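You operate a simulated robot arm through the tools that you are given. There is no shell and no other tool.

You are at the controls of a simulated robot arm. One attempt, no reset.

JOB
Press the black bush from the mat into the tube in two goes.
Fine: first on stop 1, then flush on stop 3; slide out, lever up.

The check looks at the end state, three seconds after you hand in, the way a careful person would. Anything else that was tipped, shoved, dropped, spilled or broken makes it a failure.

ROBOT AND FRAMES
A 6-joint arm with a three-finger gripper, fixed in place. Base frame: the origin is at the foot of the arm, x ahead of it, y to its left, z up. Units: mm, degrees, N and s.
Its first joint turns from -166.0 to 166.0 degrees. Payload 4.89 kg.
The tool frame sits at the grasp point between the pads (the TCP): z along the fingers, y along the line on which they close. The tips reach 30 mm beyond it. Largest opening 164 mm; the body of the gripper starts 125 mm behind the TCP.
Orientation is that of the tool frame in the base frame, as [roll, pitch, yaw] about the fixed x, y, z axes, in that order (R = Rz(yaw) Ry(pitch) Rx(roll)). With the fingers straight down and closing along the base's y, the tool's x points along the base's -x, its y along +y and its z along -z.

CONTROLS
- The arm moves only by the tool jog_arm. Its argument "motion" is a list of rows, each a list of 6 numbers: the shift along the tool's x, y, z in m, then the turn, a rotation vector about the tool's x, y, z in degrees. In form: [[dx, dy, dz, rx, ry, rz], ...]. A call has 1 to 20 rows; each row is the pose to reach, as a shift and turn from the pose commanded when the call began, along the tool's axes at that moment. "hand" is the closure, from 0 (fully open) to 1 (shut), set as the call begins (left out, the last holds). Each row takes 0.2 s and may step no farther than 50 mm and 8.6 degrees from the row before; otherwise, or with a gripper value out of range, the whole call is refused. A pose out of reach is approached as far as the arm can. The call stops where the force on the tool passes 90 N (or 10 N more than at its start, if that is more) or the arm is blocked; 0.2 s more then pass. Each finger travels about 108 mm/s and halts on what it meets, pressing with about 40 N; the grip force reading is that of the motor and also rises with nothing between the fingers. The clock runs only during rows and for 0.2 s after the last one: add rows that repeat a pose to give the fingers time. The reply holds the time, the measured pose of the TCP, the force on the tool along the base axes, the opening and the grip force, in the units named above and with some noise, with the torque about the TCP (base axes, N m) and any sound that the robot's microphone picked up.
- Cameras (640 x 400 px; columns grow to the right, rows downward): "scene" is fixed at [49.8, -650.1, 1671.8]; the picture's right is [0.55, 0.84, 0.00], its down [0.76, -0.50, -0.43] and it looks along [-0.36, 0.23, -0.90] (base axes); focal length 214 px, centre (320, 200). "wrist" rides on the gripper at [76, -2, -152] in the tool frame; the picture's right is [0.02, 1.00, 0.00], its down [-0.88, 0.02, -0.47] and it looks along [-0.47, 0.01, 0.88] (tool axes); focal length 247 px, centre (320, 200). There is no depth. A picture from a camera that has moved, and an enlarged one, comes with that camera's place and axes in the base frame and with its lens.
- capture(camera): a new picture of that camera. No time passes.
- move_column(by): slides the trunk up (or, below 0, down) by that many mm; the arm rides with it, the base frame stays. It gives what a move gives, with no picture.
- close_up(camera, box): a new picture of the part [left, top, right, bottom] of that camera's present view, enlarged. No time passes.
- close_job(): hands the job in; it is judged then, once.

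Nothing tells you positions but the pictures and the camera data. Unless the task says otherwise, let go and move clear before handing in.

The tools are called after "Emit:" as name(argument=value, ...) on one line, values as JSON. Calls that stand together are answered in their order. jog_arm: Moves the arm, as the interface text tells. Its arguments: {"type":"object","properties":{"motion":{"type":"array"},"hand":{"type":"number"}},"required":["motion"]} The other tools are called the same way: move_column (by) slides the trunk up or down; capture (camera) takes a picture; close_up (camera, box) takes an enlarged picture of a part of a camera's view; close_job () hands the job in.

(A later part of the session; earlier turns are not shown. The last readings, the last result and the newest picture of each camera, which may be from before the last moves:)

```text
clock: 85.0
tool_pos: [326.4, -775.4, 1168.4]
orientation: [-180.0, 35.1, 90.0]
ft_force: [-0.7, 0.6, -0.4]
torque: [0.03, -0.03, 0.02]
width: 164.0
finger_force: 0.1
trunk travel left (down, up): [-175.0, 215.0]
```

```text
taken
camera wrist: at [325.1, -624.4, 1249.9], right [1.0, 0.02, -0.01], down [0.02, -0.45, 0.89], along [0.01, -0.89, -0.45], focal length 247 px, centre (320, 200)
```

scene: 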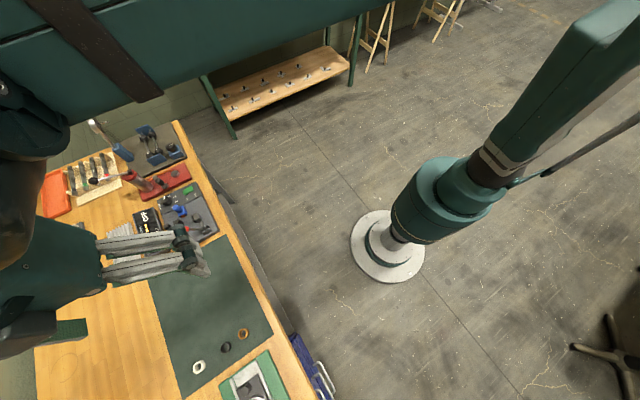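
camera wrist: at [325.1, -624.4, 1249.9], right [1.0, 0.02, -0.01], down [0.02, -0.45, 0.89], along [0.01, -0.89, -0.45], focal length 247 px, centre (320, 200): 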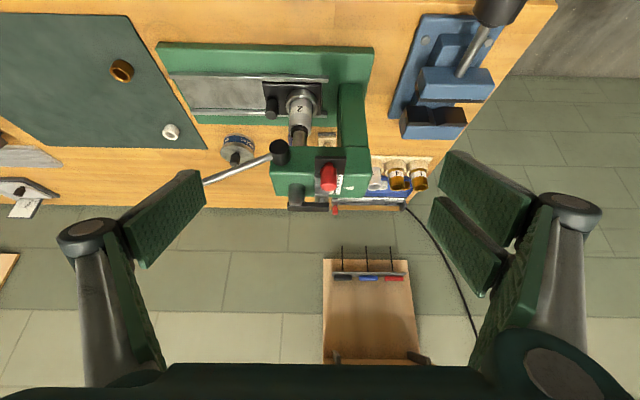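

Emit:
close_up(camera="wrist", box=[280, 150, 360, 220])

Emit:
close_up(camera="wrist", box=[230, 70, 380, 220])

Emit:
close_up(camera="wrist", box=[280, 90, 320, 150])

```text
5.71 times, centred on (320, 185) of wrist
camera zoom: at [325.1, -624.4, 1249.9], right [1.0, 0.02, -0.01], down [0.02, -0.45, 0.89], along [0.01, -0.89, -0.45], focal length 1411 px, centre (320, 286)
```

zoom: 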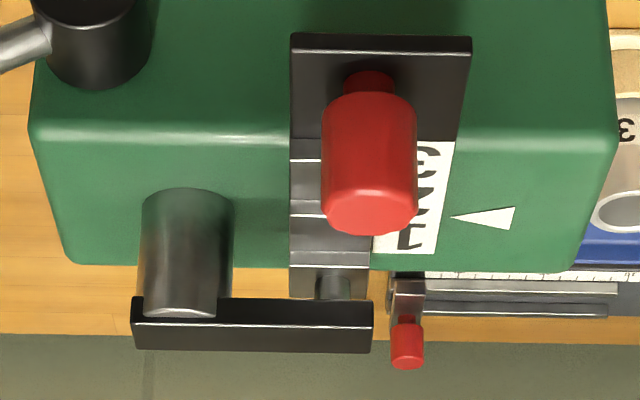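

```text
2.67 times, centred on (305, 145) of wrist
camera zoom: at [325.1, -624.4, 1249.9], right [1.0, 0.02, -0.01], down [0.02, -0.45, 0.89], along [0.01, -0.89, -0.45], focal length 659 px, centre (360, 347)
```

zoom: 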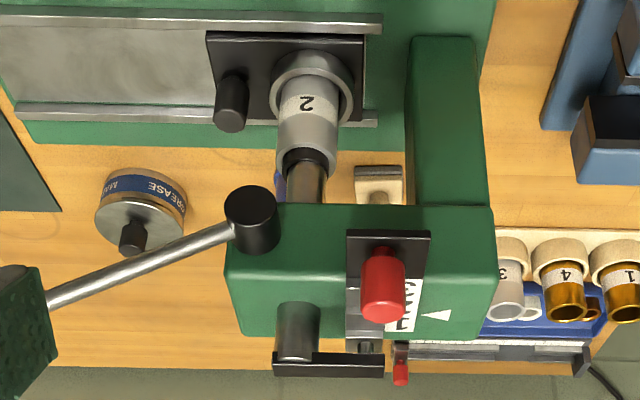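

```text
6.67 times, centred on (300, 120) of wrist
camera zoom: at [325.1, -624.4, 1249.9], right [1.0, 0.02, -0.01], down [0.02, -0.45, 0.89], along [0.01, -0.89, -0.45], focal length 1646 px, centre (453, 733)
```

zoom: 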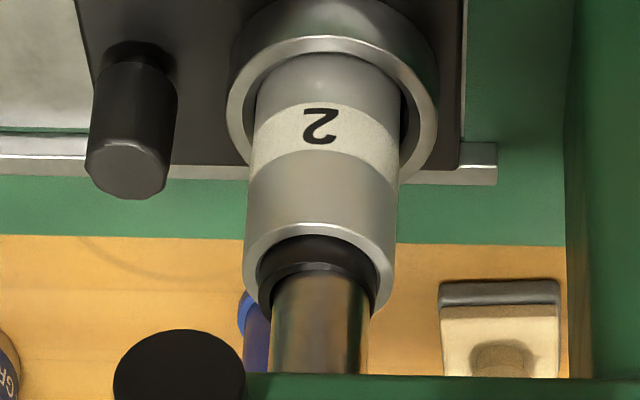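

Emit:
close_up(camera="wrist", box=[305, 180, 340, 215])

Emit:
close_up(camera="wrist", box=[290, 115, 315, 140])

```text
11.43 times, centred on (322, 198) of wrist
camera zoom: at [325.1, -624.4, 1249.9], right [1.0, 0.02, -0.01], down [0.02, -0.45, 0.89], along [0.01, -0.89, -0.45], focal length 2823 px, centre (291, 229)
```

zoom: 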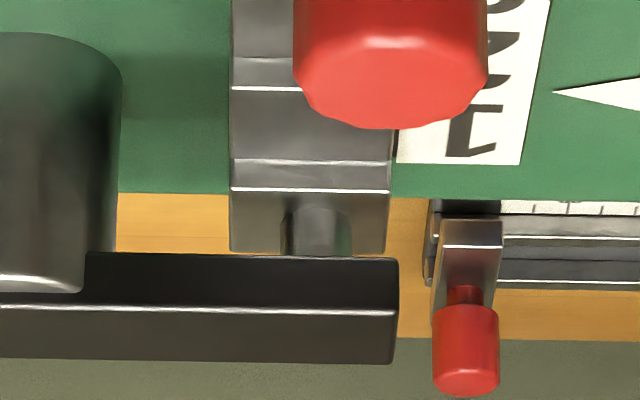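

```text
16.00 times, centred on (302, 128) of wrist
camera zoom: at [325.1, -624.4, 1249.9], right [1.0, 0.02, -0.01], down [0.02, -0.45, 0.89], along [0.01, -0.89, -0.45], focal length 3952 px, centre (600, 1360)
```

zoom: 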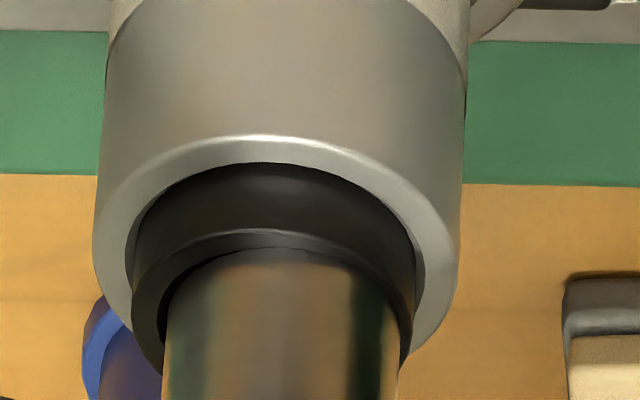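

The dog's pin sits on step 1, so the first press is complete on stop 1. Now I'll raise the lever: untilt, return to above the ball at about (149, -892, 1113).

Emit:
jog_arm(motion=[[-0.0115, 0, -0.0164, 0, 7, 0], [-0.023, 0, -0.0328, 0, 14, 0], [-0.0344, 0, -0.0491, 0, 21, 0], [-0.0459, 0, -0.0655, 0, 28, 0], [-0.0574, 0, -0.0819, 0, 35, 0], [-0.0574, 0, -0.0819, 0, 35, 0]])

Emit:
jog_arm(motion=[[-0.0098, -0.0148, 0, 0, 0, -7.5], [-0.0195, -0.0295, 0, 0, 0, -15], [-0.0293, -0.0443, 0, 0, 0, -22.5], [-0.039, -0.059, 0, 0, 0, -30], [-0.0488, -0.0738, 0, 0, 0, -37.5], [-0.0585, -0.0885, 0, 0, 0, -45], [-0.0683, -0.1033, 0, 0, 0, -52.5], [-0.078, -0.118, 0, 0, 0, -60], [-0.0878, -0.1328, 0, 0, 0, -67.5], [-0.0975, -0.1475, 0, 0, 0, -75], [-0.1073, -0.1623, 0, 0, 0, -82.5], [-0.117, -0.177, 0, 0, 0, -90], [-0.117, -0.177, 0, 0, 0, -90]], hand=0.63)

Emit:
capture(camera="wrist")

```text
clock: 86.4
tool_pos: [326.5, -774.6, 1268.0]
orientation: [179.9, -0.1, 90.0]
ft_force: [0.8, -0.5, -1.0]
torque: [0.08, 0.07, -0.02]
width: 164.1
finger_force: 0.2
trunk travel left (down, up): [-175.0, 215.0]
```

```text
clock: 89.2
tool_pos: [147.9, -891.6, 1267.1]
orientation: [180.0, 0.0, 180.0]
ft_force: [-0.1, -0.2, -0.7]
torque: [0.02, -0.04, -0.02]
width: 60.7
finger_force: 0.0
trunk travel left (down, up): [-175.0, 215.0]
```

```text
taken
camera wrist: at [72.4, -893.7, 1420.8], right [-0.02, 1.0, 0.0], down [0.88, 0.02, 0.47], along [0.47, 0.01, -0.88], focal length 247 px, centre (320, 200)
```

wrist: 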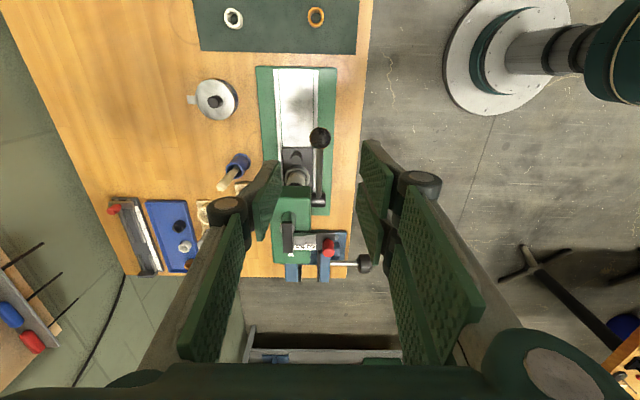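

Emit:
jog_arm(motion=[[0, 0, 0.04, 0, 0, 0], [0, 0, 0.08, 0, 0, 0], [0, 0, 0.12, 0, 0, 0], [0, 0, 0.153, 0, 0, 0], [0, 0, 0.153, 0, 0, 0]])

Emit:
close_up(camera="wrist", box=[260, 120, 380, 240])

```text
clock: 90.4
tool_pos: [148.8, -891.5, 1114.9]
orientation: [-179.9, 0.0, -180.0]
ft_force: [0.5, 0.2, -1.3]
torque: [0.06, 0.03, 0.01]
width: 60.9
finger_force: 0.1
trunk travel left (down, up): [-175.0, 215.0]
```

```text
3.33 times, centred on (320, 180) of wrist
camera zoom: at [72.3, -892.5, 1267.8], right [-0.02, 1.0, 0.0], down [0.88, 0.02, 0.47], along [0.47, 0.01, -0.88], focal length 823 px, centre (320, 267)
```

zoom: 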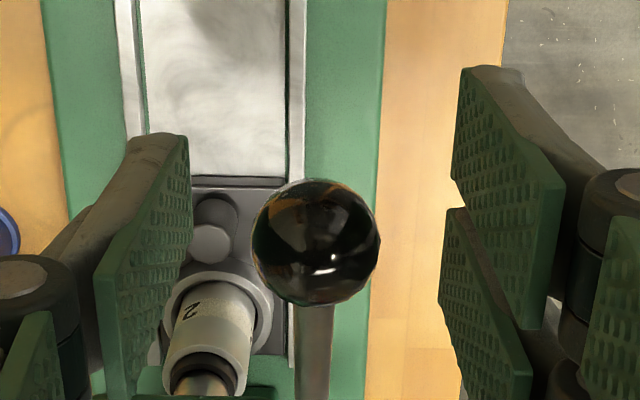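

Centred on the ball. I'll grip it and bring the lever back up along its arc.

Emit:
jog_arm(motion=[[0, -0.001, 0, 0, 0, 0], [0, -0.001, 0, 0, 0, 0], [0, -0.001, 0, 0, 0, 0]], hand=1)

Emit:
jog_arm(motion=[[-0.005, 0, -0.0083, 0, 0, 0], [-0.0106, 0, -0.0161, 0, 0, 0], [-0.0167, 0, -0.0236, 0, 0, 0], [-0.0233, 0, -0.0306, 0, 0, 0], [-0.0233, 0, -0.0306, 0, 0, 0]])

Emit:
close_up(camera="wrist", box=[240, 140, 400, 340])

```text
clock: 91.2
tool_pos: [149.2, -892.0, 1114.6]
orientation: [-179.9, 0.0, -179.9]
ft_force: [-1.4, -5.1, -1.9]
torque: [-0.03, 0.33, -0.04]
width: 25.2
finger_force: 44.4
trunk travel left (down, up): [-175.0, 215.0]
```

```text
clock: 92.4
tool_pos: [172.6, -893.4, 1146.3]
orientation: [-180.0, -0.1, 179.9]
ft_force: [-12.5, -1.2, -0.7]
torque: [-0.02, 1.17, -0.05]
width: 25.7
finger_force: 45.1
trunk travel left (down, up): [-175.0, 215.0]
```

```text
2.00 times, centred on (320, 240) of wrist
camera zoom: at [94.7, -893.6, 1299.1], right [-0.02, 1.0, 0.0], down [0.88, 0.02, 0.47], along [0.47, 0.01, -0.88], focal length 494 px, centre (320, 120)
```

zoom: 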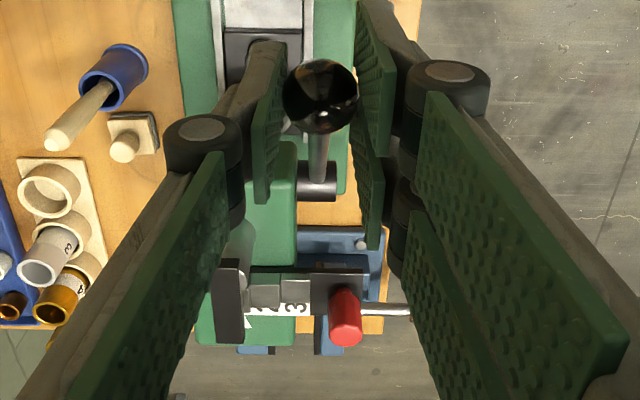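

Emit:
jog_arm(motion=[[-0.0071, 0, -0.0065, 0, 0, 0], [-0.0146, 0, -0.0125, 0, 0, 0], [-0.0225, 0, -0.018, 0, 0, 0], [-0.0308, 0, -0.0229, 0, 0, 0], [-0.0395, 0, -0.0272, 0, 0, 0], [-0.0483, 0, -0.0309, 0, 0, 0], [-0.0575, 0, -0.0339, 0, 0, 0], [-0.0668, 0, -0.0364, 0, 0, 0], [-0.0753, 0, -0.038, 0, 0, 0], [-0.0753, 0, -0.038, 0, 0, 0]])

Emit:
close_up(camera="wrist", box=[240, 100, 400, 260])

```text
clock: 94.6
tool_pos: [247.8, -892.9, 1185.6]
orientation: [180.0, 0.0, 180.0]
ft_force: [-10.3, 7.5, 8.4]
torque: [0.06, 1.09, -0.06]
width: 25.6
finger_force: 44.9
trunk travel left (down, up): [-175.0, 215.0]
```

```text
2.50 times, centred on (320, 180) of wrist
camera zoom: at [170.4, -893.4, 1337.4], right [-0.02, 1.0, 0.0], down [0.88, 0.02, 0.47], along [0.47, 0.01, -0.88], focal length 617 px, centre (320, 250)
```

zoom: 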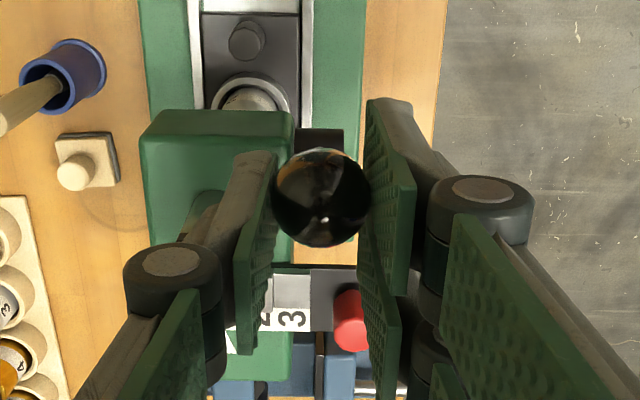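

Lever is up again. I'll release it, rise, and go to the red knob's +y side with closed fingers.

Emit:
jog_arm(motion=[[0, 0, 0, 0, 0, 0], [0, 0, 0, 0, 0, 0], [0, 0, -0.03, 0, 0, 0], [0, 0, -0.07, 0, 0, 0], [0, 0, -0.1, 0, 0, 0], [0, 0, -0.1, 0, 0, 0]], hand=0.6)

Emit:
jog_arm(motion=[[-0.022, 0.012, 0, 0, 0, 0], [-0.044, 0.023, 0, 0, 0, 0], [-0.066, 0.035, 0, 0, 0, 0], [-0.088, 0.046, 0, 0, 0, 0], [-0.088, 0.046, 0, 0, 0, 0]], hand=1)

Emit:
capture(camera="wrist")

Emit:
close_up(camera="wrist", box=[220, 80, 380, 220])

```text
clock: 96.0
tool_pos: [247.8, -892.4, 1285.1]
orientation: [-179.9, 0.0, 180.0]
ft_force: [0.2, 1.5, 0.3]
torque: [-0.06, -0.03, 0.04]
width: 65.5
finger_force: 0.1
trunk travel left (down, up): [-175.0, 215.0]
```

```text
clock: 97.2
tool_pos: [337.0, -846.3, 1283.2]
orientation: [179.9, 0.0, 180.0]
ft_force: [0.1, -0.2, -0.6]
torque: [-0.02, -0.02, -0.02]
width: 0.0
finger_force: 40.1
trunk travel left (down, up): [-175.0, 215.0]
```

```text
taken
camera wrist: at [260.4, -847.6, 1436.9], right [-0.02, 1.0, 0.0], down [0.88, 0.02, 0.47], along [0.47, 0.01, -0.88], focal length 247 px, centre (320, 200)
```

wrist: 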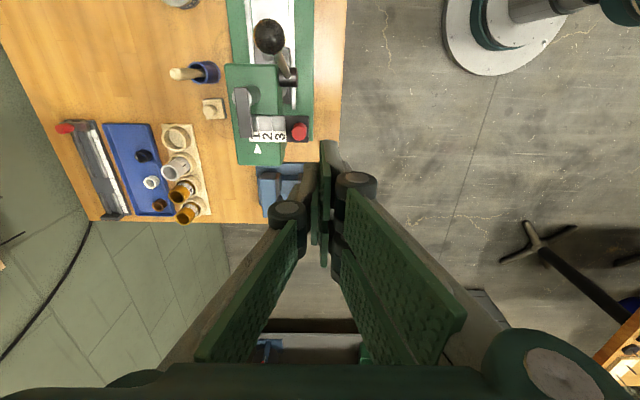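

```text
2.86 times, centred on (300, 150) of wrist
camera zoom: at [260.4, -847.6, 1436.9], right [-0.02, 1.0, 0.0], down [0.88, 0.02, 0.47], along [0.47, 0.01, -0.88], focal length 706 px, centre (377, 343)
```

zoom: 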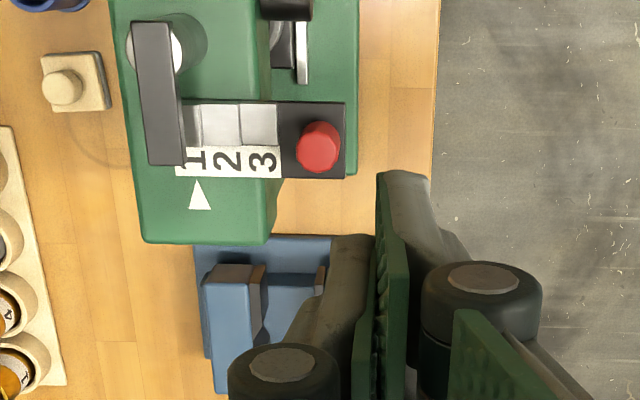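

Knob is at about (333, -873), so the closed fingers will descend just to its right.

Emit:
jog_arm(motion=[[0.002, 0, 0.04, 0, 0, 0], [0.004, 0, 0.08, 0, 0, 0], [0.004, 0, 0.12, 0, 0, 0], [0.004, 0, 0.15, 0, 0, 0], [0.004, 0, 0.167, 0, 0, 0], [0.004, 0, 0.167, 0, 0, 0]])

Emit:
capture(camera="wrist")

Emit:
close_up(camera="wrist", box=[220, 120, 380, 260])

```text
clock: 98.6
tool_pos: [331.4, -847.6, 1117.6]
orientation: [179.9, 0.0, -179.9]
ft_force: [0.0, -0.6, -1.0]
torque: [0.05, 0.04, -0.01]
width: 0.3
finger_force: 40.4
trunk travel left (down, up): [-175.0, 215.0]
```

```text
taken
camera wrist: at [255.1, -847.7, 1270.2], right [-0.02, 1.0, 0.0], down [0.88, 0.02, 0.47], along [0.47, 0.01, -0.88], focal length 247 px, centre (320, 200)
```

wrist: 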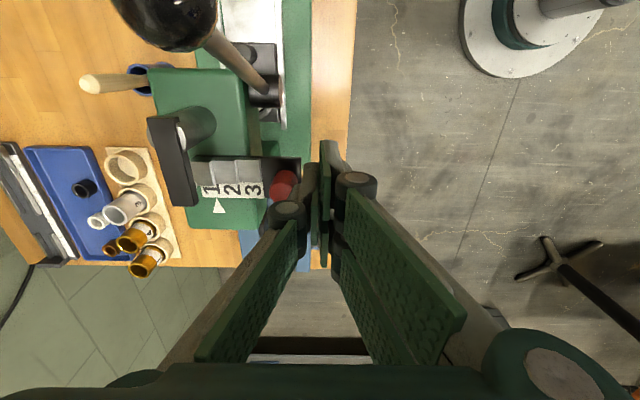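

```text
2.86 times, centred on (300, 190) of wrist
camera zoom: at [255.1, -847.7, 1270.2], right [-0.02, 1.0, 0.0], down [0.88, 0.02, 0.47], along [0.47, 0.01, -0.88], focal length 706 px, centre (377, 229)
```

zoom: 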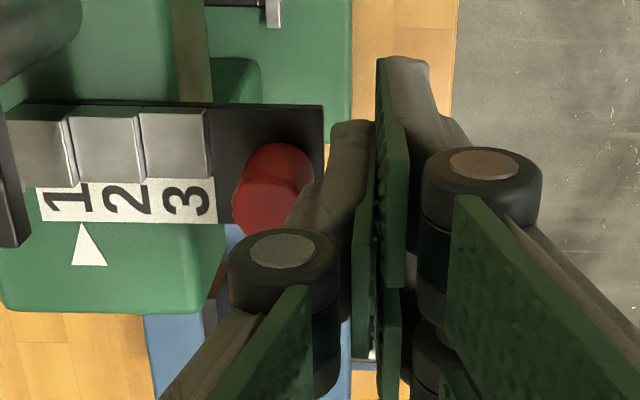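

The finger is right of the knob and level with it. Pushing toward −y.

Emit:
jog_arm(motion=[[0, -0.004, 0, 0, 0, 0], [0, -0.008, 0, 0, 0, 0], [0, -0.013, 0, 0, 0, 0], [0, -0.018, 0, 0, 0, 0], [0, -0.023, 0, 0, 0, 0], [0, -0.028, 0, 0, 0, 0], [0, -0.028, 0, 0, 0, 0]])

Emit:
close_up(camera="wrist", box=[220, 120, 380, 260])

```text
clock: 100.2
tool_pos: [331.4, -874.5, 1116.7]
orientation: [-180.0, 0.1, 180.0]
ft_force: [1.4, 2.0, -0.4]
torque: [0.0, 0.03, 0.05]
width: 0.2
finger_force: 39.7
trunk travel left (down, up): [-175.0, 215.0]
```

```text
2.86 times, centred on (300, 190) of wrist
camera zoom: at [255.0, -875.9, 1270.1], right [-0.02, 1.0, 0.0], down [0.88, 0.02, 0.47], along [0.47, 0.01, -0.88], focal length 706 px, centre (377, 229)
```

zoom: 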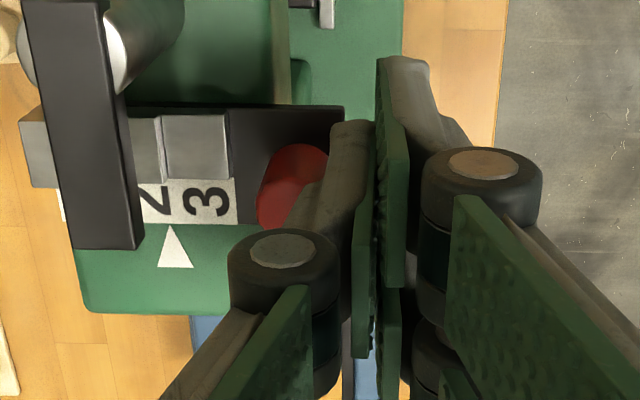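

Emit:
jog_arm(motion=[[0, -0.004, 0, 0, 0, 0], [0, -0.008, 0, 0, 0, 0], [0, -0.012, 0, 0, 0, 0], [0, -0.0135, 0, 0, 0, 0], [0, -0.0135, 0, 0, 0, 0]])

Emit:
close_up(camera="wrist", box=[220, 120, 380, 260])

```text
clock: 101.4
tool_pos: [331.1, -888.1, 1115.7]
orientation: [-180.0, 0.0, -180.0]
ft_force: [1.2, 1.1, -0.1]
torque: [-0.01, -0.01, -0.01]
width: 0.2
finger_force: 39.9
trunk travel left (down, up): [-175.0, 215.0]
```

```text
2.86 times, centred on (300, 190) of wrist
camera zoom: at [255.3, -889.9, 1269.8], right [-0.02, 1.0, 0.0], down [0.88, 0.02, 0.47], along [0.47, 0.01, -0.88], focal length 706 px, centre (377, 229)
```

zoom: 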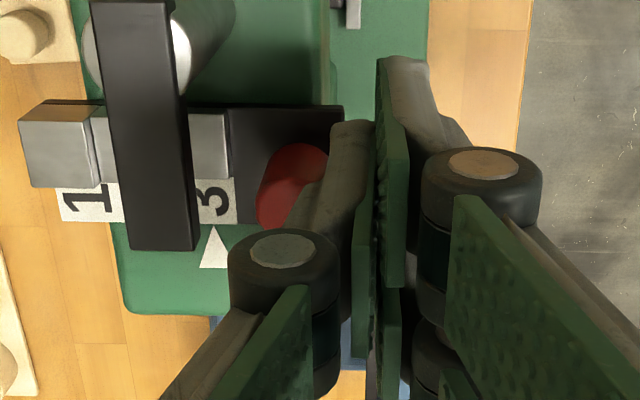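

Emit:
jog_arm(motion=[[0, 0.005, 0, 0, 0, 0], [0, 0.012, 0, 0, 0, 0], [0, 0.012, -0.04, 0, 0, 0], [0, 0.012, -0.08, 0, 0, 0], [0, 0.012, -0.12, 0, 0, 0], [0, 0.012, -0.16, 0, 0, 0], [0, 0.012, -0.16, 0, 0, 0]])

Emit:
close_up(camera="wrist", box=[250, 90, 330, 170])

```text
clock: 103.0
tool_pos: [332.7, -876.3, 1278.5]
orientation: [-180.0, 0.1, 180.0]
ft_force: [-0.1, 0.9, 0.2]
torque: [-0.06, -0.04, 0.0]
width: 0.0
finger_force: 40.1
trunk travel left (down, up): [-175.0, 215.0]
```

```text
5.00 times, centred on (290, 130) of wrist
camera zoom: at [255.5, -877.1, 1430.5], right [-0.02, 1.0, 0.0], down [0.88, 0.02, 0.47], along [0.47, 0.01, -0.88], focal length 1235 px, centre (470, 550)
```

zoom: 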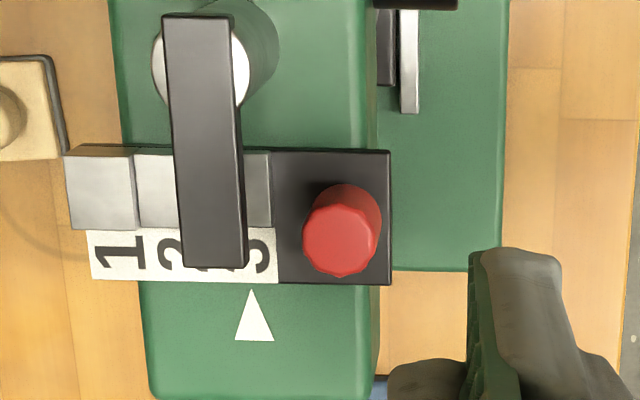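

Step 3 is now at the pointer. Back to the lever ball for the second press.

Emit:
jog_arm(motion=[[0.021, -0.004, -0.005, 0, 0, 0], [0.0425, -0.008, -0.005, 0, 0, 0], [0.064, -0.012, -0.005, 0, 0, 0], [0.085, -0.016, -0.005, 0, 0, 0], [0.085, -0.016, -0.005, 0, 0, 0]], hand=0.63)

Emit:
jog_arm(motion=[[0, 0, 0.03, 0, 0, 0], [0, 0, 0.06, 0, 0, 0], [0, 0, 0.085, 0, 0, 0], [0, 0, 0.099, 0, 0, 0], [0, 0, 0.099, 0, 0, 0]])

Emit:
close_up(camera="wrist", box=[260, 120, 380, 240])

```text
clock: 104.2
tool_pos: [247.0, -892.9, 1281.1]
orientation: [-179.9, 0.0, -179.9]
ft_force: [-0.5, -0.1, 1.0]
torque: [-0.02, -0.03, 0.0]
width: 60.4
finger_force: 0.1
trunk travel left (down, up): [-175.0, 215.0]
```

```text
clock: 105.4
tool_pos: [246.2, -892.4, 1181.7]
orientation: [-180.0, 0.0, -179.9]
ft_force: [0.9, -0.4, -0.4]
torque: [0.01, 0.01, -0.02]
width: 60.9
finger_force: 0.1
trunk travel left (down, up): [-175.0, 215.0]
```

```text
3.33 times, centred on (320, 180) of wrist
camera zoom: at [170.1, -894.1, 1335.2], right [-0.02, 1.0, 0.0], down [0.88, 0.02, 0.47], along [0.47, 0.01, -0.88], focal length 823 px, centre (320, 267)
```

zoom: 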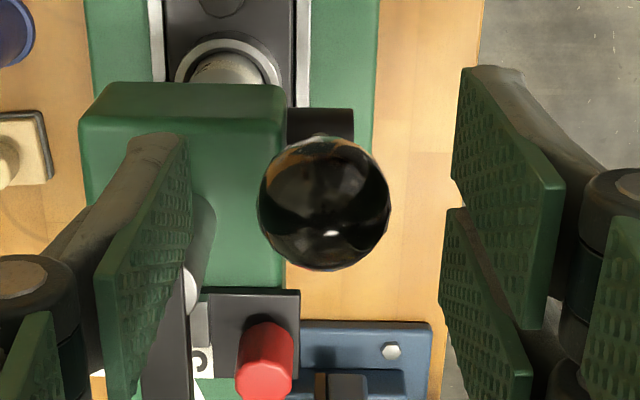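

The lever actually rests about 5° lower than before (the ball had slipped in the grip). I'll shift 10 mm to the ball and grip it.

Emit:
jog_arm(motion=[[0.005, 0.0003, 0, 0, 0, 0], [0.01, 0.0003, 0, 0, 0, 0], [0.01, 0.0003, 0, 0, 0, 0]])

Emit:
close_up(camera="wrist", box=[260, 120, 380, 240])

Emit:
jog_arm(motion=[[0, 0, 0, 0, 0, 0], [0, 0, 0, 0, 0, 0], [0, 0, 0, 0, 0, 0]], hand=1)

```text
clock: 106.2
tool_pos: [235.9, -891.9, 1183.1]
orientation: [180.0, -0.1, -179.9]
ft_force: [0.1, -0.2, 0.1]
torque: [-0.01, -0.01, -0.02]
width: 60.5
finger_force: 0.1
trunk travel left (down, up): [-175.0, 215.0]
```

```text
3.33 times, centred on (320, 180) of wrist
camera zoom: at [160.0, -893.6, 1335.9], right [-0.02, 1.0, 0.0], down [0.88, 0.02, 0.47], along [0.47, 0.01, -0.88], focal length 823 px, centre (320, 267)
```

zoom: 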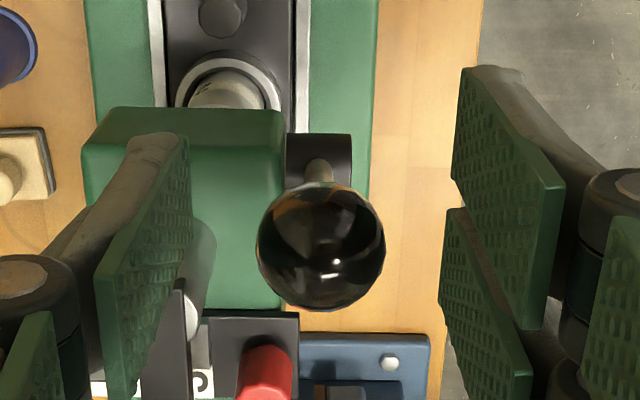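

```text
clock: 107.0
tool_pos: [236.6, -891.9, 1182.5]
orientation: [180.0, 0.0, 180.0]
ft_force: [-0.7, 3.1, -3.1]
torque: [0.01, 0.2, 0.02]
width: 25.5
finger_force: 45.3
trunk travel left (down, up): [-175.0, 215.0]
```

Gripped. Pulling the lever along its arc to about 50° first.

Emit:
jog_arm(motion=[[0.0093, 0, 0.0026, 0, 0, 0], [0.0184, 0, 0.0058, 0, 0, 0], [0.0272, 0, 0.0096, 0, 0, 0], [0.0358, 0, 0.0141, 0, 0, 0], [0.044, 0, 0.0191, 0, 0, 0], [0.0518, 0, 0.0247, 0, 0, 0], [0.0592, 0, 0.0308, 0, 0, 0], [0.0662, 0, 0.0375, 0, 0, 0], [0.0727, 0, 0.0446, 0, 0, 0], [0.0787, 0, 0.0521, 0, 0, 0], [0.0787, 0, 0.0521, 0, 0, 0]])

Emit:
capture(camera="wrist")

```text
clock: 109.4
tool_pos: [157.9, -892.1, 1130.3]
orientation: [-179.9, 0.0, 180.0]
ft_force: [-1.9, -4.6, 8.6]
torque: [-0.02, -1.06, -0.05]
width: 25.5
finger_force: 45.1
trunk travel left (down, up): [-175.0, 215.0]
```

```text
taken
camera wrist: at [81.1, -893.4, 1283.5], right [-0.02, 1.0, 0.0], down [0.88, 0.02, 0.47], along [0.47, 0.01, -0.88], focal length 247 px, centre (320, 200)
```

wrist: 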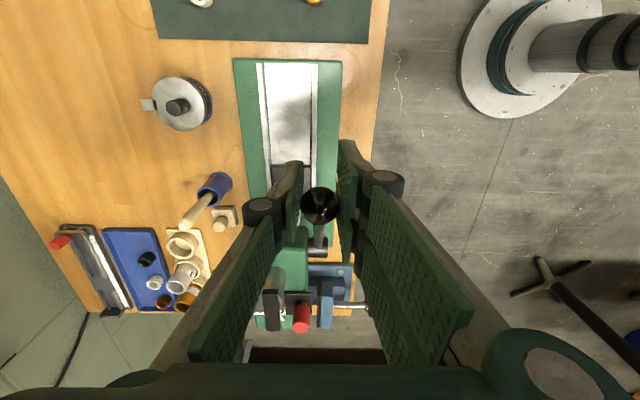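

Emit:
jog_arm(motion=[[0.0055, 0, 0.008, 0, 0, 0], [0.0104, 0, 0.0163, 0, 0, 0], [0.0147, 0, 0.0249, 0, 0, 0], [0.0147, 0, 0.0249, 0, 0, 0]])

Emit:
jog_arm(motion=[[0, 0, 0, 0, 0, 0], [0, 0, 0, 0, 0, 0], [0, 0, -0.03, 0, 0, 0], [0, 0, -0.07, 0, 0, 0], [0, 0, -0.1, 0, 0, 0], [0, 0, -0.1, 0, 0, 0]], hand=0.6)

Emit:
capture(camera="wrist")

Emit:
close_up(camera="wrist", box=[260, 120, 380, 240])

```text
clock: 110.4
tool_pos: [142.2, -892.3, 1105.0]
orientation: [180.0, 0.0, -179.9]
ft_force: [1.5, -7.1, 7.6]
torque: [0.05, -1.21, -0.07]
width: 25.1
finger_force: 45.3
trunk travel left (down, up): [-175.0, 215.0]
```

```text
clock: 111.8
tool_pos: [143.2, -891.6, 1205.5]
orientation: [179.9, 0.0, 180.0]
ft_force: [-0.4, 0.0, -0.4]
torque: [-0.02, -0.02, 0.05]
width: 65.6
finger_force: 0.0
trunk travel left (down, up): [-175.0, 215.0]
```

```text
taken
camera wrist: at [66.7, -893.0, 1359.0], right [-0.02, 1.0, 0.0], down [0.88, 0.02, 0.47], along [0.47, 0.01, -0.88], focal length 247 px, centre (320, 200)
```

wrist: 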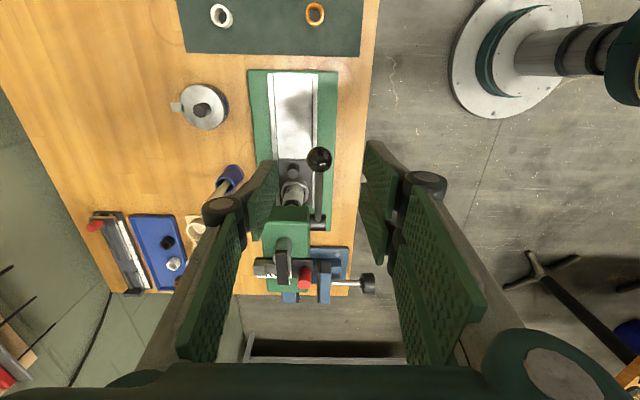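

```text
3.33 times, centred on (320, 180) of wrist
camera zoom: at [66.7, -893.0, 1359.0], right [-0.02, 1.0, 0.0], down [0.88, 0.02, 0.47], along [0.47, 0.01, -0.88], focal length 823 px, centre (320, 267)
```

zoom: 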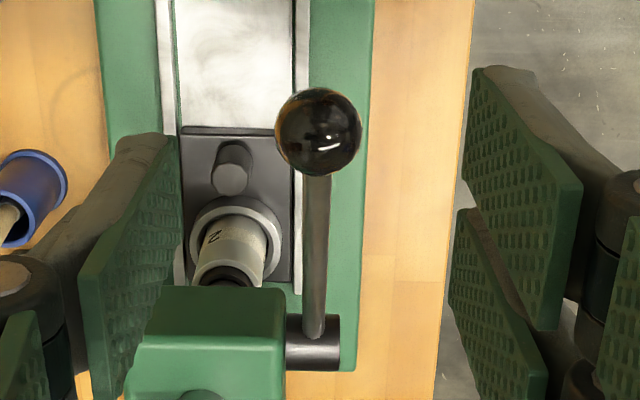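

Ram is back on the bush (lever about 61°). I'll close the fingers, put one fingertip on top of the ball, and push down to stop 3.

Emit:
jog_arm(motion=[[-0.002, 0.003, 0, 0, 0, 0], [-0.004, 0.006, 0, 0, 0, 0], [-0.004, 0.006, 0.02, 0, 0, 0], [-0.004, 0.006, 0.04, 0, 0, 0], [-0.004, 0.006, 0.053, 0, 0, 0], [-0.004, 0.006, 0.053, 0, 0, 0]], hand=1)

Emit:
jog_arm(motion=[[0.0018, 0, 0.0065, 0, 0, 0], [0.0036, 0, 0.013, 0, 0, 0], [0.0036, 0, 0.013, 0, 0, 0]])

Emit:
close_up(camera="wrist", box=[240, 120, 400, 280])

```text
clock: 113.2
tool_pos: [146.2, -885.8, 1153.4]
orientation: [179.9, 0.0, 180.0]
ft_force: [0.0, -0.7, 0.2]
torque: [0.03, 0.01, -0.01]
width: 0.1
finger_force: 39.7
trunk travel left (down, up): [-175.0, 215.0]
```

```text
clock: 114.0
tool_pos: [141.8, -884.9, 1139.3]
orientation: [-179.9, 0.0, -180.0]
ft_force: [-6.6, -0.3, 10.3]
torque: [-0.08, 0.16, -0.06]
width: 0.1
finger_force: 39.9
trunk travel left (down, up): [-175.0, 215.0]
```

```text
2.50 times, centred on (320, 200) of wrist
camera zoom: at [66.1, -886.6, 1292.9], right [-0.02, 1.0, 0.0], down [0.88, 0.02, 0.47], along [0.47, 0.01, -0.88], focal length 617 px, centre (320, 200)
```

zoom: 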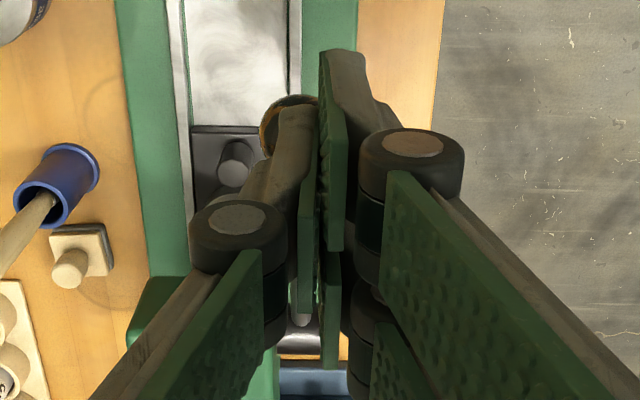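

Emit:
jog_arm(motion=[[0.0019, 0, 0.0045, 0, 0, 0], [0.0037, 0, 0.0089, 0, 0, 0], [0.0052, 0, 0.0134, 0, 0, 0], [0.0052, 0, 0.0134, 0, 0, 0]])

Emit:
close_up(camera="wrist", box=[240, 120, 400, 280])

```text
clock: 115.0
tool_pos: [137.8, -885.8, 1125.9]
orientation: [-179.9, 0.0, 180.0]
ft_force: [-4.4, 1.4, 9.4]
torque: [-0.05, 0.14, -0.06]
width: 0.0
finger_force: 40.2
trunk travel left (down, up): [-175.0, 215.0]
```

```text
2.50 times, centred on (320, 200) of wrist
camera zoom: at [61.4, -886.8, 1279.5], right [-0.02, 1.0, 0.0], down [0.88, 0.02, 0.47], along [0.47, 0.01, -0.88], focal length 617 px, centre (320, 200)
```

zoom: 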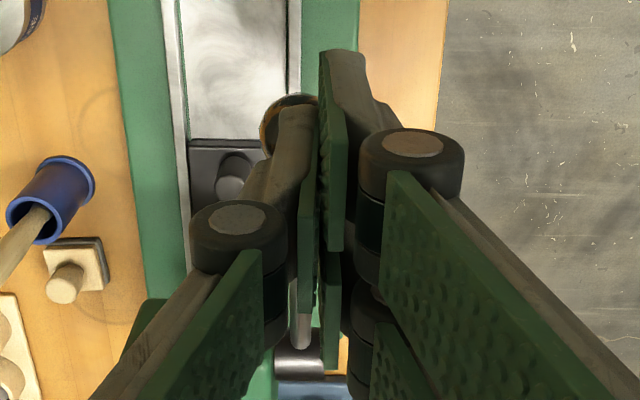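

Emit:
jog_arm(motion=[[0.0015, 0, 0.0046, 0, 0, 0], [0.0029, 0, 0.0092, 0, 0, 0], [0.0029, 0, 0.0092, 0, 0, 0]])

Emit:
jog_arm(motion=[[0.0006, 0, 0.0025, 0, 0, 0], [0.001, 0, 0.0047, 0, 0, 0], [0.001, 0, 0.0047, 0, 0, 0]])

```text
clock: 115.8
tool_pos: [134.7, -885.0, 1117.2]
orientation: [-179.9, -0.1, -179.9]
ft_force: [-3.6, 0.2, 7.9]
torque: [-0.09, 0.08, -0.04]
width: 0.3
finger_force: 39.7
trunk travel left (down, up): [-175.0, 215.0]
```

```text
clock: 116.6
tool_pos: [135.3, -885.4, 1112.8]
orientation: [180.0, 0.0, 180.0]
ft_force: [-3.6, 1.2, 9.3]
torque: [-0.01, 0.05, -0.01]
width: 0.0
finger_force: 39.4
trunk travel left (down, up): [-175.0, 215.0]
```

Emit:
jog_arm(motion=[[0.0005, 0, 0.0024, 0, 0, 0], [0.001, 0, 0.0047, 0, 0, 0], [0.001, 0, 0.0047, 0, 0, 0]])

Emit:
jog_arm(motion=[[0.0004, 0, 0.0024, 0, 0, 0], [0.0004, 0, 0.0024, 0, 0, 0]])

```text
clock: 117.4
tool_pos: [133.4, -886.0, 1108.6]
orientation: [-180.0, 0.0, -180.0]
ft_force: [-2.4, 1.0, 7.9]
torque: [-0.03, 0.05, -0.02]
width: 0.0
finger_force: 40.2
trunk travel left (down, up): [-175.0, 215.0]
```

```text
clock: 118.0
tool_pos: [132.7, -885.4, 1106.5]
orientation: [-180.0, -0.1, 180.0]
ft_force: [0.4, -0.6, 7.8]
torque: [-0.06, 0.02, 0.0]
width: 0.1
finger_force: 39.8
trunk travel left (down, up): [-175.0, 215.0]
```

Emit:
jog_arm(motion=[[0.0003, 0, 0.0024, 0, 0, 0], [0.0006, 0, 0.0048, 0, 0, 0], [0.0006, 0, 0.0048, 0, 0, 0]])

Emit:
jog_arm(motion=[[0.0002, 0, 0.0024, 0, 0, 0], [0.0004, 0, 0.0048, 0, 0, 0], [0.0004, 0, 0.0048, 0, 0, 0]])

```text
clock: 118.8
tool_pos: [133.1, -885.6, 1102.1]
orientation: [-180.0, 0.0, -180.0]
ft_force: [-1.9, 0.7, 7.2]
torque: [-0.03, 0.04, 0.01]
width: 0.0
finger_force: 39.9
trunk travel left (down, up): [-175.0, 215.0]
```

```text
clock: 119.6
tool_pos: [130.4, -886.3, 1096.6]
orientation: [-180.0, -0.1, -179.9]
ft_force: [-2.1, 1.3, 7.6]
torque: [-0.07, 0.05, -0.05]
width: 0.1
finger_force: 39.9
trunk travel left (down, up): [-175.0, 215.0]
```

Still only about 8 N and no stop yet, so before going further I'll lift off and check the bush and dog.

Emit:
jog_arm(motion=[[0, 0, -0.03, 0, 0, 0], [0, 0, -0.06, 0, 0, 0], [0.01, -0.02, -0.1, 0, 0, 0], [0.02, -0.05, -0.12, 0, 0, 0], [0.02, -0.05, -0.12, 0, 0, 0]])

Emit:
jog_arm(motion=[[0, 0, 0, 0, 0, 0], [0, 0, 0, 0, 0, 0], [0, 0, 0, 0, 0, 0], [0, 0, 0, 0, 0, 0]], hand=0)

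Emit:
capture(camera="wrist")

Emit:
close_up(camera="wrist", box=[290, 170, 370, 310])

```text
clock: 120.8
tool_pos: [114.0, -937.6, 1216.4]
orientation: [180.0, 0.0, 180.0]
ft_force: [0.2, -0.1, -0.2]
torque: [0.05, -0.01, 0.0]
width: 0.0
finger_force: 40.4
trunk travel left (down, up): [-175.0, 215.0]
```

```text
clock: 121.8
tool_pos: [114.2, -937.1, 1217.1]
orientation: [-179.9, 0.0, 179.9]
ft_force: [-0.3, -0.8, 0.7]
torque: [-0.03, 0.0, -0.02]
width: 164.1
finger_force: 0.1
trunk travel left (down, up): [-175.0, 215.0]
```

```text
taken
camera wrist: at [37.2, -938.2, 1369.4], right [-0.02, 1.0, 0.0], down [0.88, 0.02, 0.47], along [0.47, 0.01, -0.88], focal length 247 px, centre (320, 200)
```

wrist: 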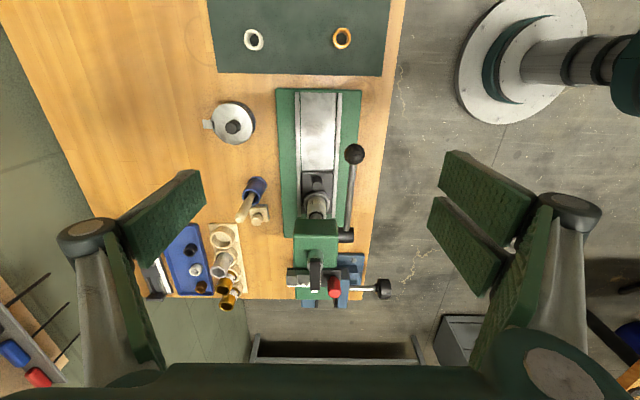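

```text
2.86 times, centred on (330, 240) of wrist
camera zoom: at [37.2, -938.2, 1369.4], right [-0.02, 1.0, 0.0], down [0.88, 0.02, 0.47], along [0.47, 0.01, -0.88], focal length 706 px, centre (291, 86)
```

zoom: 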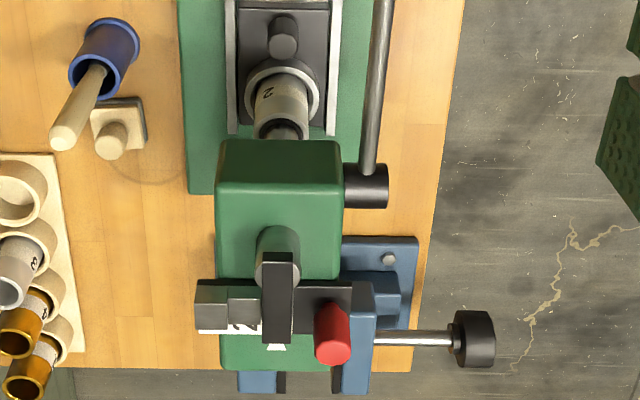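

Emit:
close_up(camera="wrist", box=[302, 190, 330, 215])

Emit:
close_up(camera="wrist", box=[280, 250, 350, 305])

```text
16.00 times, centred on (316, 202) of wrist
camera zoom: at [37.2, -938.2, 1369.4], right [-0.02, 1.0, 0.0], down [0.88, 0.02, 0.47], along [0.47, 0.01, -0.88], focal length 3952 px, centre (384, 160)
```

zoom: 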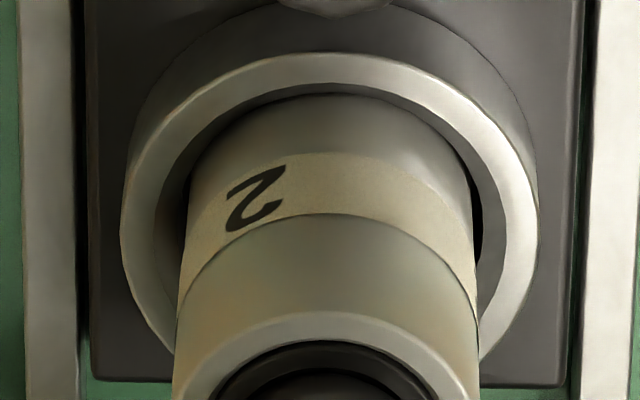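

```text
7.27 times, centred on (315, 278) of wrist
camera zoom: at [37.2, -938.2, 1369.4], right [-0.02, 1.0, 0.0], down [0.88, 0.02, 0.47], along [0.47, 0.01, -0.88], focal length 1796 px, centre (356, -364)
```

zoom: 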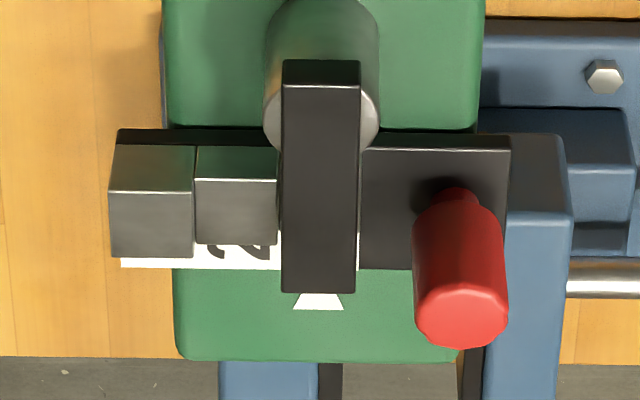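

Emit:
close_up(camera="wrist", box=[302, 200, 330, 222])

Emit:
close_up(camera="wrist", box=[330, 135, 380, 175])

```text
16.00 times, centred on (316, 211) of wrist
camera zoom: at [37.2, -938.2, 1369.4], right [-0.02, 1.0, 0.0], down [0.88, 0.02, 0.47], along [0.47, 0.01, -0.88], focal length 3952 px, centre (384, 24)
```

zoom: 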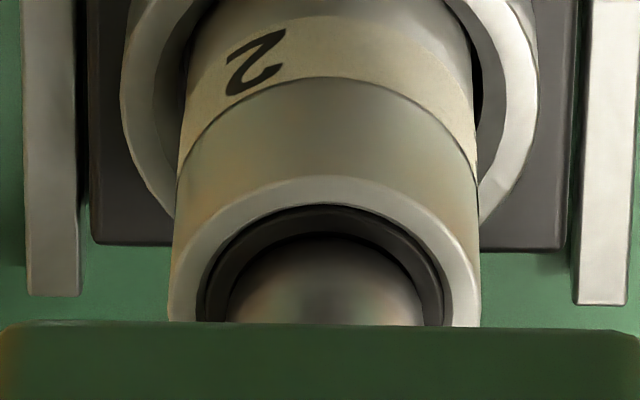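

```text
10.00 times, centred on (355, 155) of wrist
camera zoom: at [37.2, -938.2, 1369.4], right [-0.02, 1.0, 0.0], down [0.88, 0.02, 0.47], along [0.47, 0.01, -0.88], focal length 2470 px, centre (-30, 650)
```

zoom: 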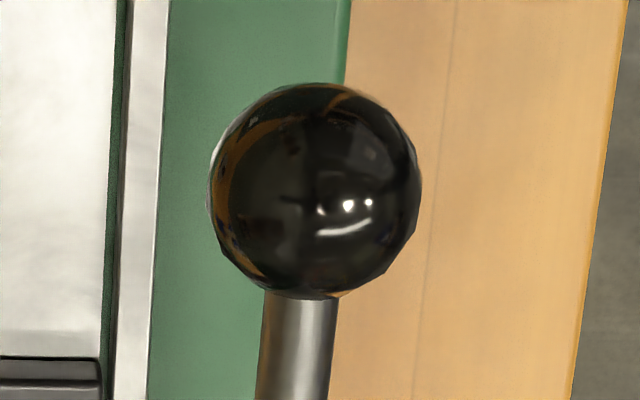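

The bush is almost flush (lever about 82°). I'll go back and press gently until the stop is felt.

Emit:
jog_arm(motion=[[0, 0, 0, 0, 0, 0], [-0.006, 0.017, 0, 0, 0, 0], [-0.012, 0.034, 0, 0, 0, 0], [-0.017, 0.051, 0, 0, 0, 0], [-0.017, 0.051, 0.02, 0, 0, 0], [-0.017, 0.051, 0.05, 0, 0, 0], [-0.017, 0.051, 0.08, 0, 0, 0], [-0.017, 0.051, 0.105, 0, 0, 0], [-0.017, 0.051, 0.105, 0, 0, 0]], hand=1)

Emit:
close_up(camera="wrist", box=[240, 120, 400, 280])

```text
clock: 123.8
tool_pos: [129.6, -885.5, 1109.4]
orientation: [-180.0, 0.0, 180.0]
ft_force: [1.0, -1.4, -0.6]
torque: [0.03, 0.01, -0.02]
width: 0.0
finger_force: 40.1
trunk travel left (down, up): [-175.0, 215.0]
```

```text
2.50 times, centred on (320, 200) of wrist
camera zoom: at [52.8, -887.2, 1263.1], right [-0.02, 1.0, 0.0], down [0.88, 0.02, 0.47], along [0.47, 0.01, -0.88], focal length 617 px, centre (320, 200)
```

zoom: 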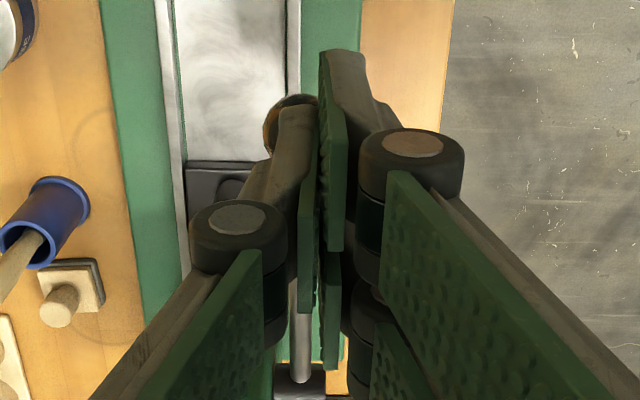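

Emit:
jog_arm(motion=[[0, 0, 0.006, 0, 0, 0], [0, 0, 0.012, 0, 0, 0], [0, 0, 0.015, 0, 0, 0], [0, 0, 0.015, 0, 0, 0]])

Emit:
jog_arm(motion=[[0, 0, 0.0015, 0, 0, 0], [0, 0, 0.003, 0, 0, 0], [0, 0, 0.003, 0, 0, 0]])

```text
clock: 124.8
tool_pos: [129.5, -884.5, 1096.5]
orientation: [-179.9, 0.1, -179.9]
ft_force: [-4.4, -1.0, 7.5]
torque: [-0.08, 0.06, -0.01]
width: 0.0
finger_force: 40.4
trunk travel left (down, up): [-175.0, 215.0]
```

```text
clock: 125.6
tool_pos: [129.7, -885.2, 1093.5]
orientation: [-180.0, -0.1, 180.0]
ft_force: [-3.6, -3.2, 17.6]
torque: [-0.21, -0.01, -0.02]
width: 0.0
finger_force: 40.3
trunk travel left (down, up): [-175.0, 215.0]
```

Emit:
jog_arm(motion=[[0, 0, 0.001, 0, 0, 0], [0, 0, 0.002, 0, 0, 0], [0, 0, 0.002, 0, 0, 0]])

Emit:
jog_arm(motion=[[0, 0, 0.001, 0, 0, 0], [0, 0, 0.002, 0, 0, 0], [0, 0, 0.002, 0, 0, 0]])

```text
clock: 126.4
tool_pos: [129.0, -883.3, 1091.9]
orientation: [-179.9, 0.0, -179.9]
ft_force: [-2.6, -4.7, 29.3]
torque: [-0.34, -0.09, -0.05]
width: 0.0
finger_force: 39.7
trunk travel left (down, up): [-175.0, 215.0]
```

```text
clock: 127.2
tool_pos: [128.1, -882.6, 1091.4]
orientation: [-179.9, 0.1, -179.9]
ft_force: [-0.4, -8.9, 54.1]
torque: [-0.6, -0.23, -0.06]
width: 0.2
finger_force: 40.0
trunk travel left (down, up): [-175.0, 215.0]
```

Force jumped to 54 N with no further travel: stop 3 reached. Lifting off, then gripping the ball to raise the lever.

Emit:
jog_arm(motion=[[0, 0, -0.02, 0, 0, 0], [0, 0, -0.05, 0, 0, 0], [0, -0.008, -0.07, 0, 0, 0], [0, -0.008, -0.07, 0, 0, 0]])

Emit:
jog_arm(motion=[[0, 0, 0, 0, 0, 0], [0, 0, 0, 0, 0, 0], [0, 0, 0, 0, 0, 0]], hand=0.63)

Emit:
close_up(camera="wrist", box=[240, 100, 400, 260])

```text
clock: 128.2
tool_pos: [128.2, -892.6, 1159.2]
orientation: [180.0, -0.1, -180.0]
ft_force: [0.8, 0.2, -1.3]
torque: [0.02, 0.0, 0.0]
width: 0.0
finger_force: 39.9
trunk travel left (down, up): [-175.0, 215.0]
```

```text
clock: 129.0
tool_pos: [129.1, -892.9, 1159.3]
orientation: [180.0, -0.1, 180.0]
ft_force: [0.3, -0.3, 0.2]
torque: [0.02, -0.02, 0.03]
width: 60.6
finger_force: 0.0
trunk travel left (down, up): [-175.0, 215.0]
```

```text
2.50 times, centred on (320, 180) of wrist
camera zoom: at [52.2, -894.3, 1312.2], right [-0.02, 1.0, 0.0], down [0.88, 0.02, 0.47], along [0.47, 0.01, -0.88], focal length 617 px, centre (320, 250)
```

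zoom: 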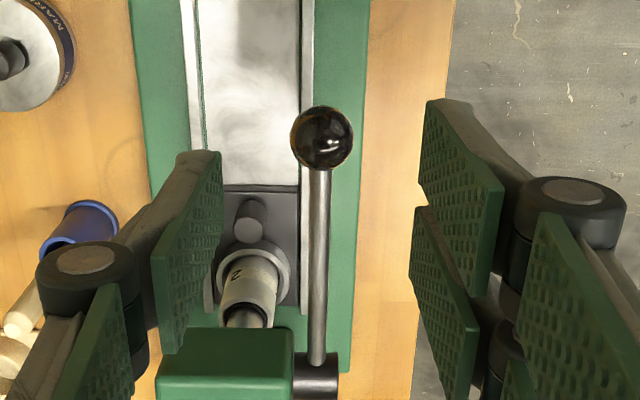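

Emit:
jog_arm(motion=[[-0.001, 0.001, 0.03, 0, 0, 0], [-0.002, 0.001, 0.06, 0, 0, 0], [-0.0035, 0.001, 0.09, 0, 0, 0], [-0.0035, 0.001, 0.097, 0, 0, 0], [-0.0035, 0.001, 0.097, 0, 0, 0]])

Emit:
close_up(camera="wrist", box=[260, 120, 380, 240])

Emit:
jog_arm(motion=[[0, 0, 0, 0, 0, 0], [0, 0, 0, 0, 0, 0], [0, 0, 0, 0, 0, 0]], hand=1)

```text
clock: 130.2
tool_pos: [132.2, -891.9, 1060.7]
orientation: [179.9, 0.1, -180.0]
ft_force: [-0.2, -0.7, 0.6]
torque: [0.11, 0.0, 0.03]
width: 60.7
finger_force: 0.0
trunk travel left (down, up): [-175.0, 215.0]
```

```text
3.33 times, centred on (320, 180) of wrist
camera zoom: at [55.5, -893.9, 1214.6], right [-0.02, 1.0, 0.0], down [0.88, 0.02, 0.47], along [0.47, 0.01, -0.88], focal length 823 px, centre (320, 267)
```

zoom: 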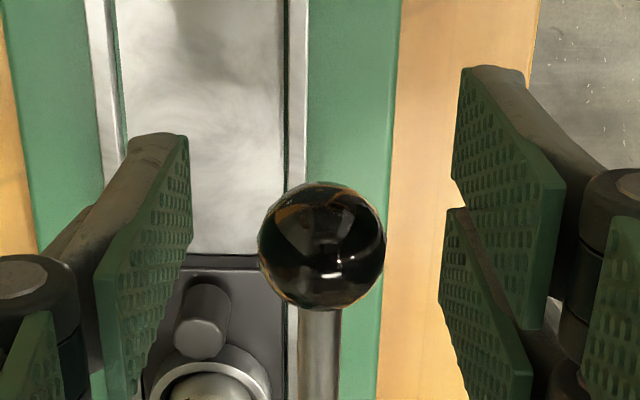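

```text
clock: 131.0
tool_pos: [132.0, -892.1, 1062.5]
orientation: [-180.0, -0.1, -180.0]
ft_force: [-0.8, 4.4, -1.9]
torque: [0.02, 0.35, 0.03]
width: 26.1
finger_force: 44.7
trunk travel left (down, up): [-175.0, 215.0]
```

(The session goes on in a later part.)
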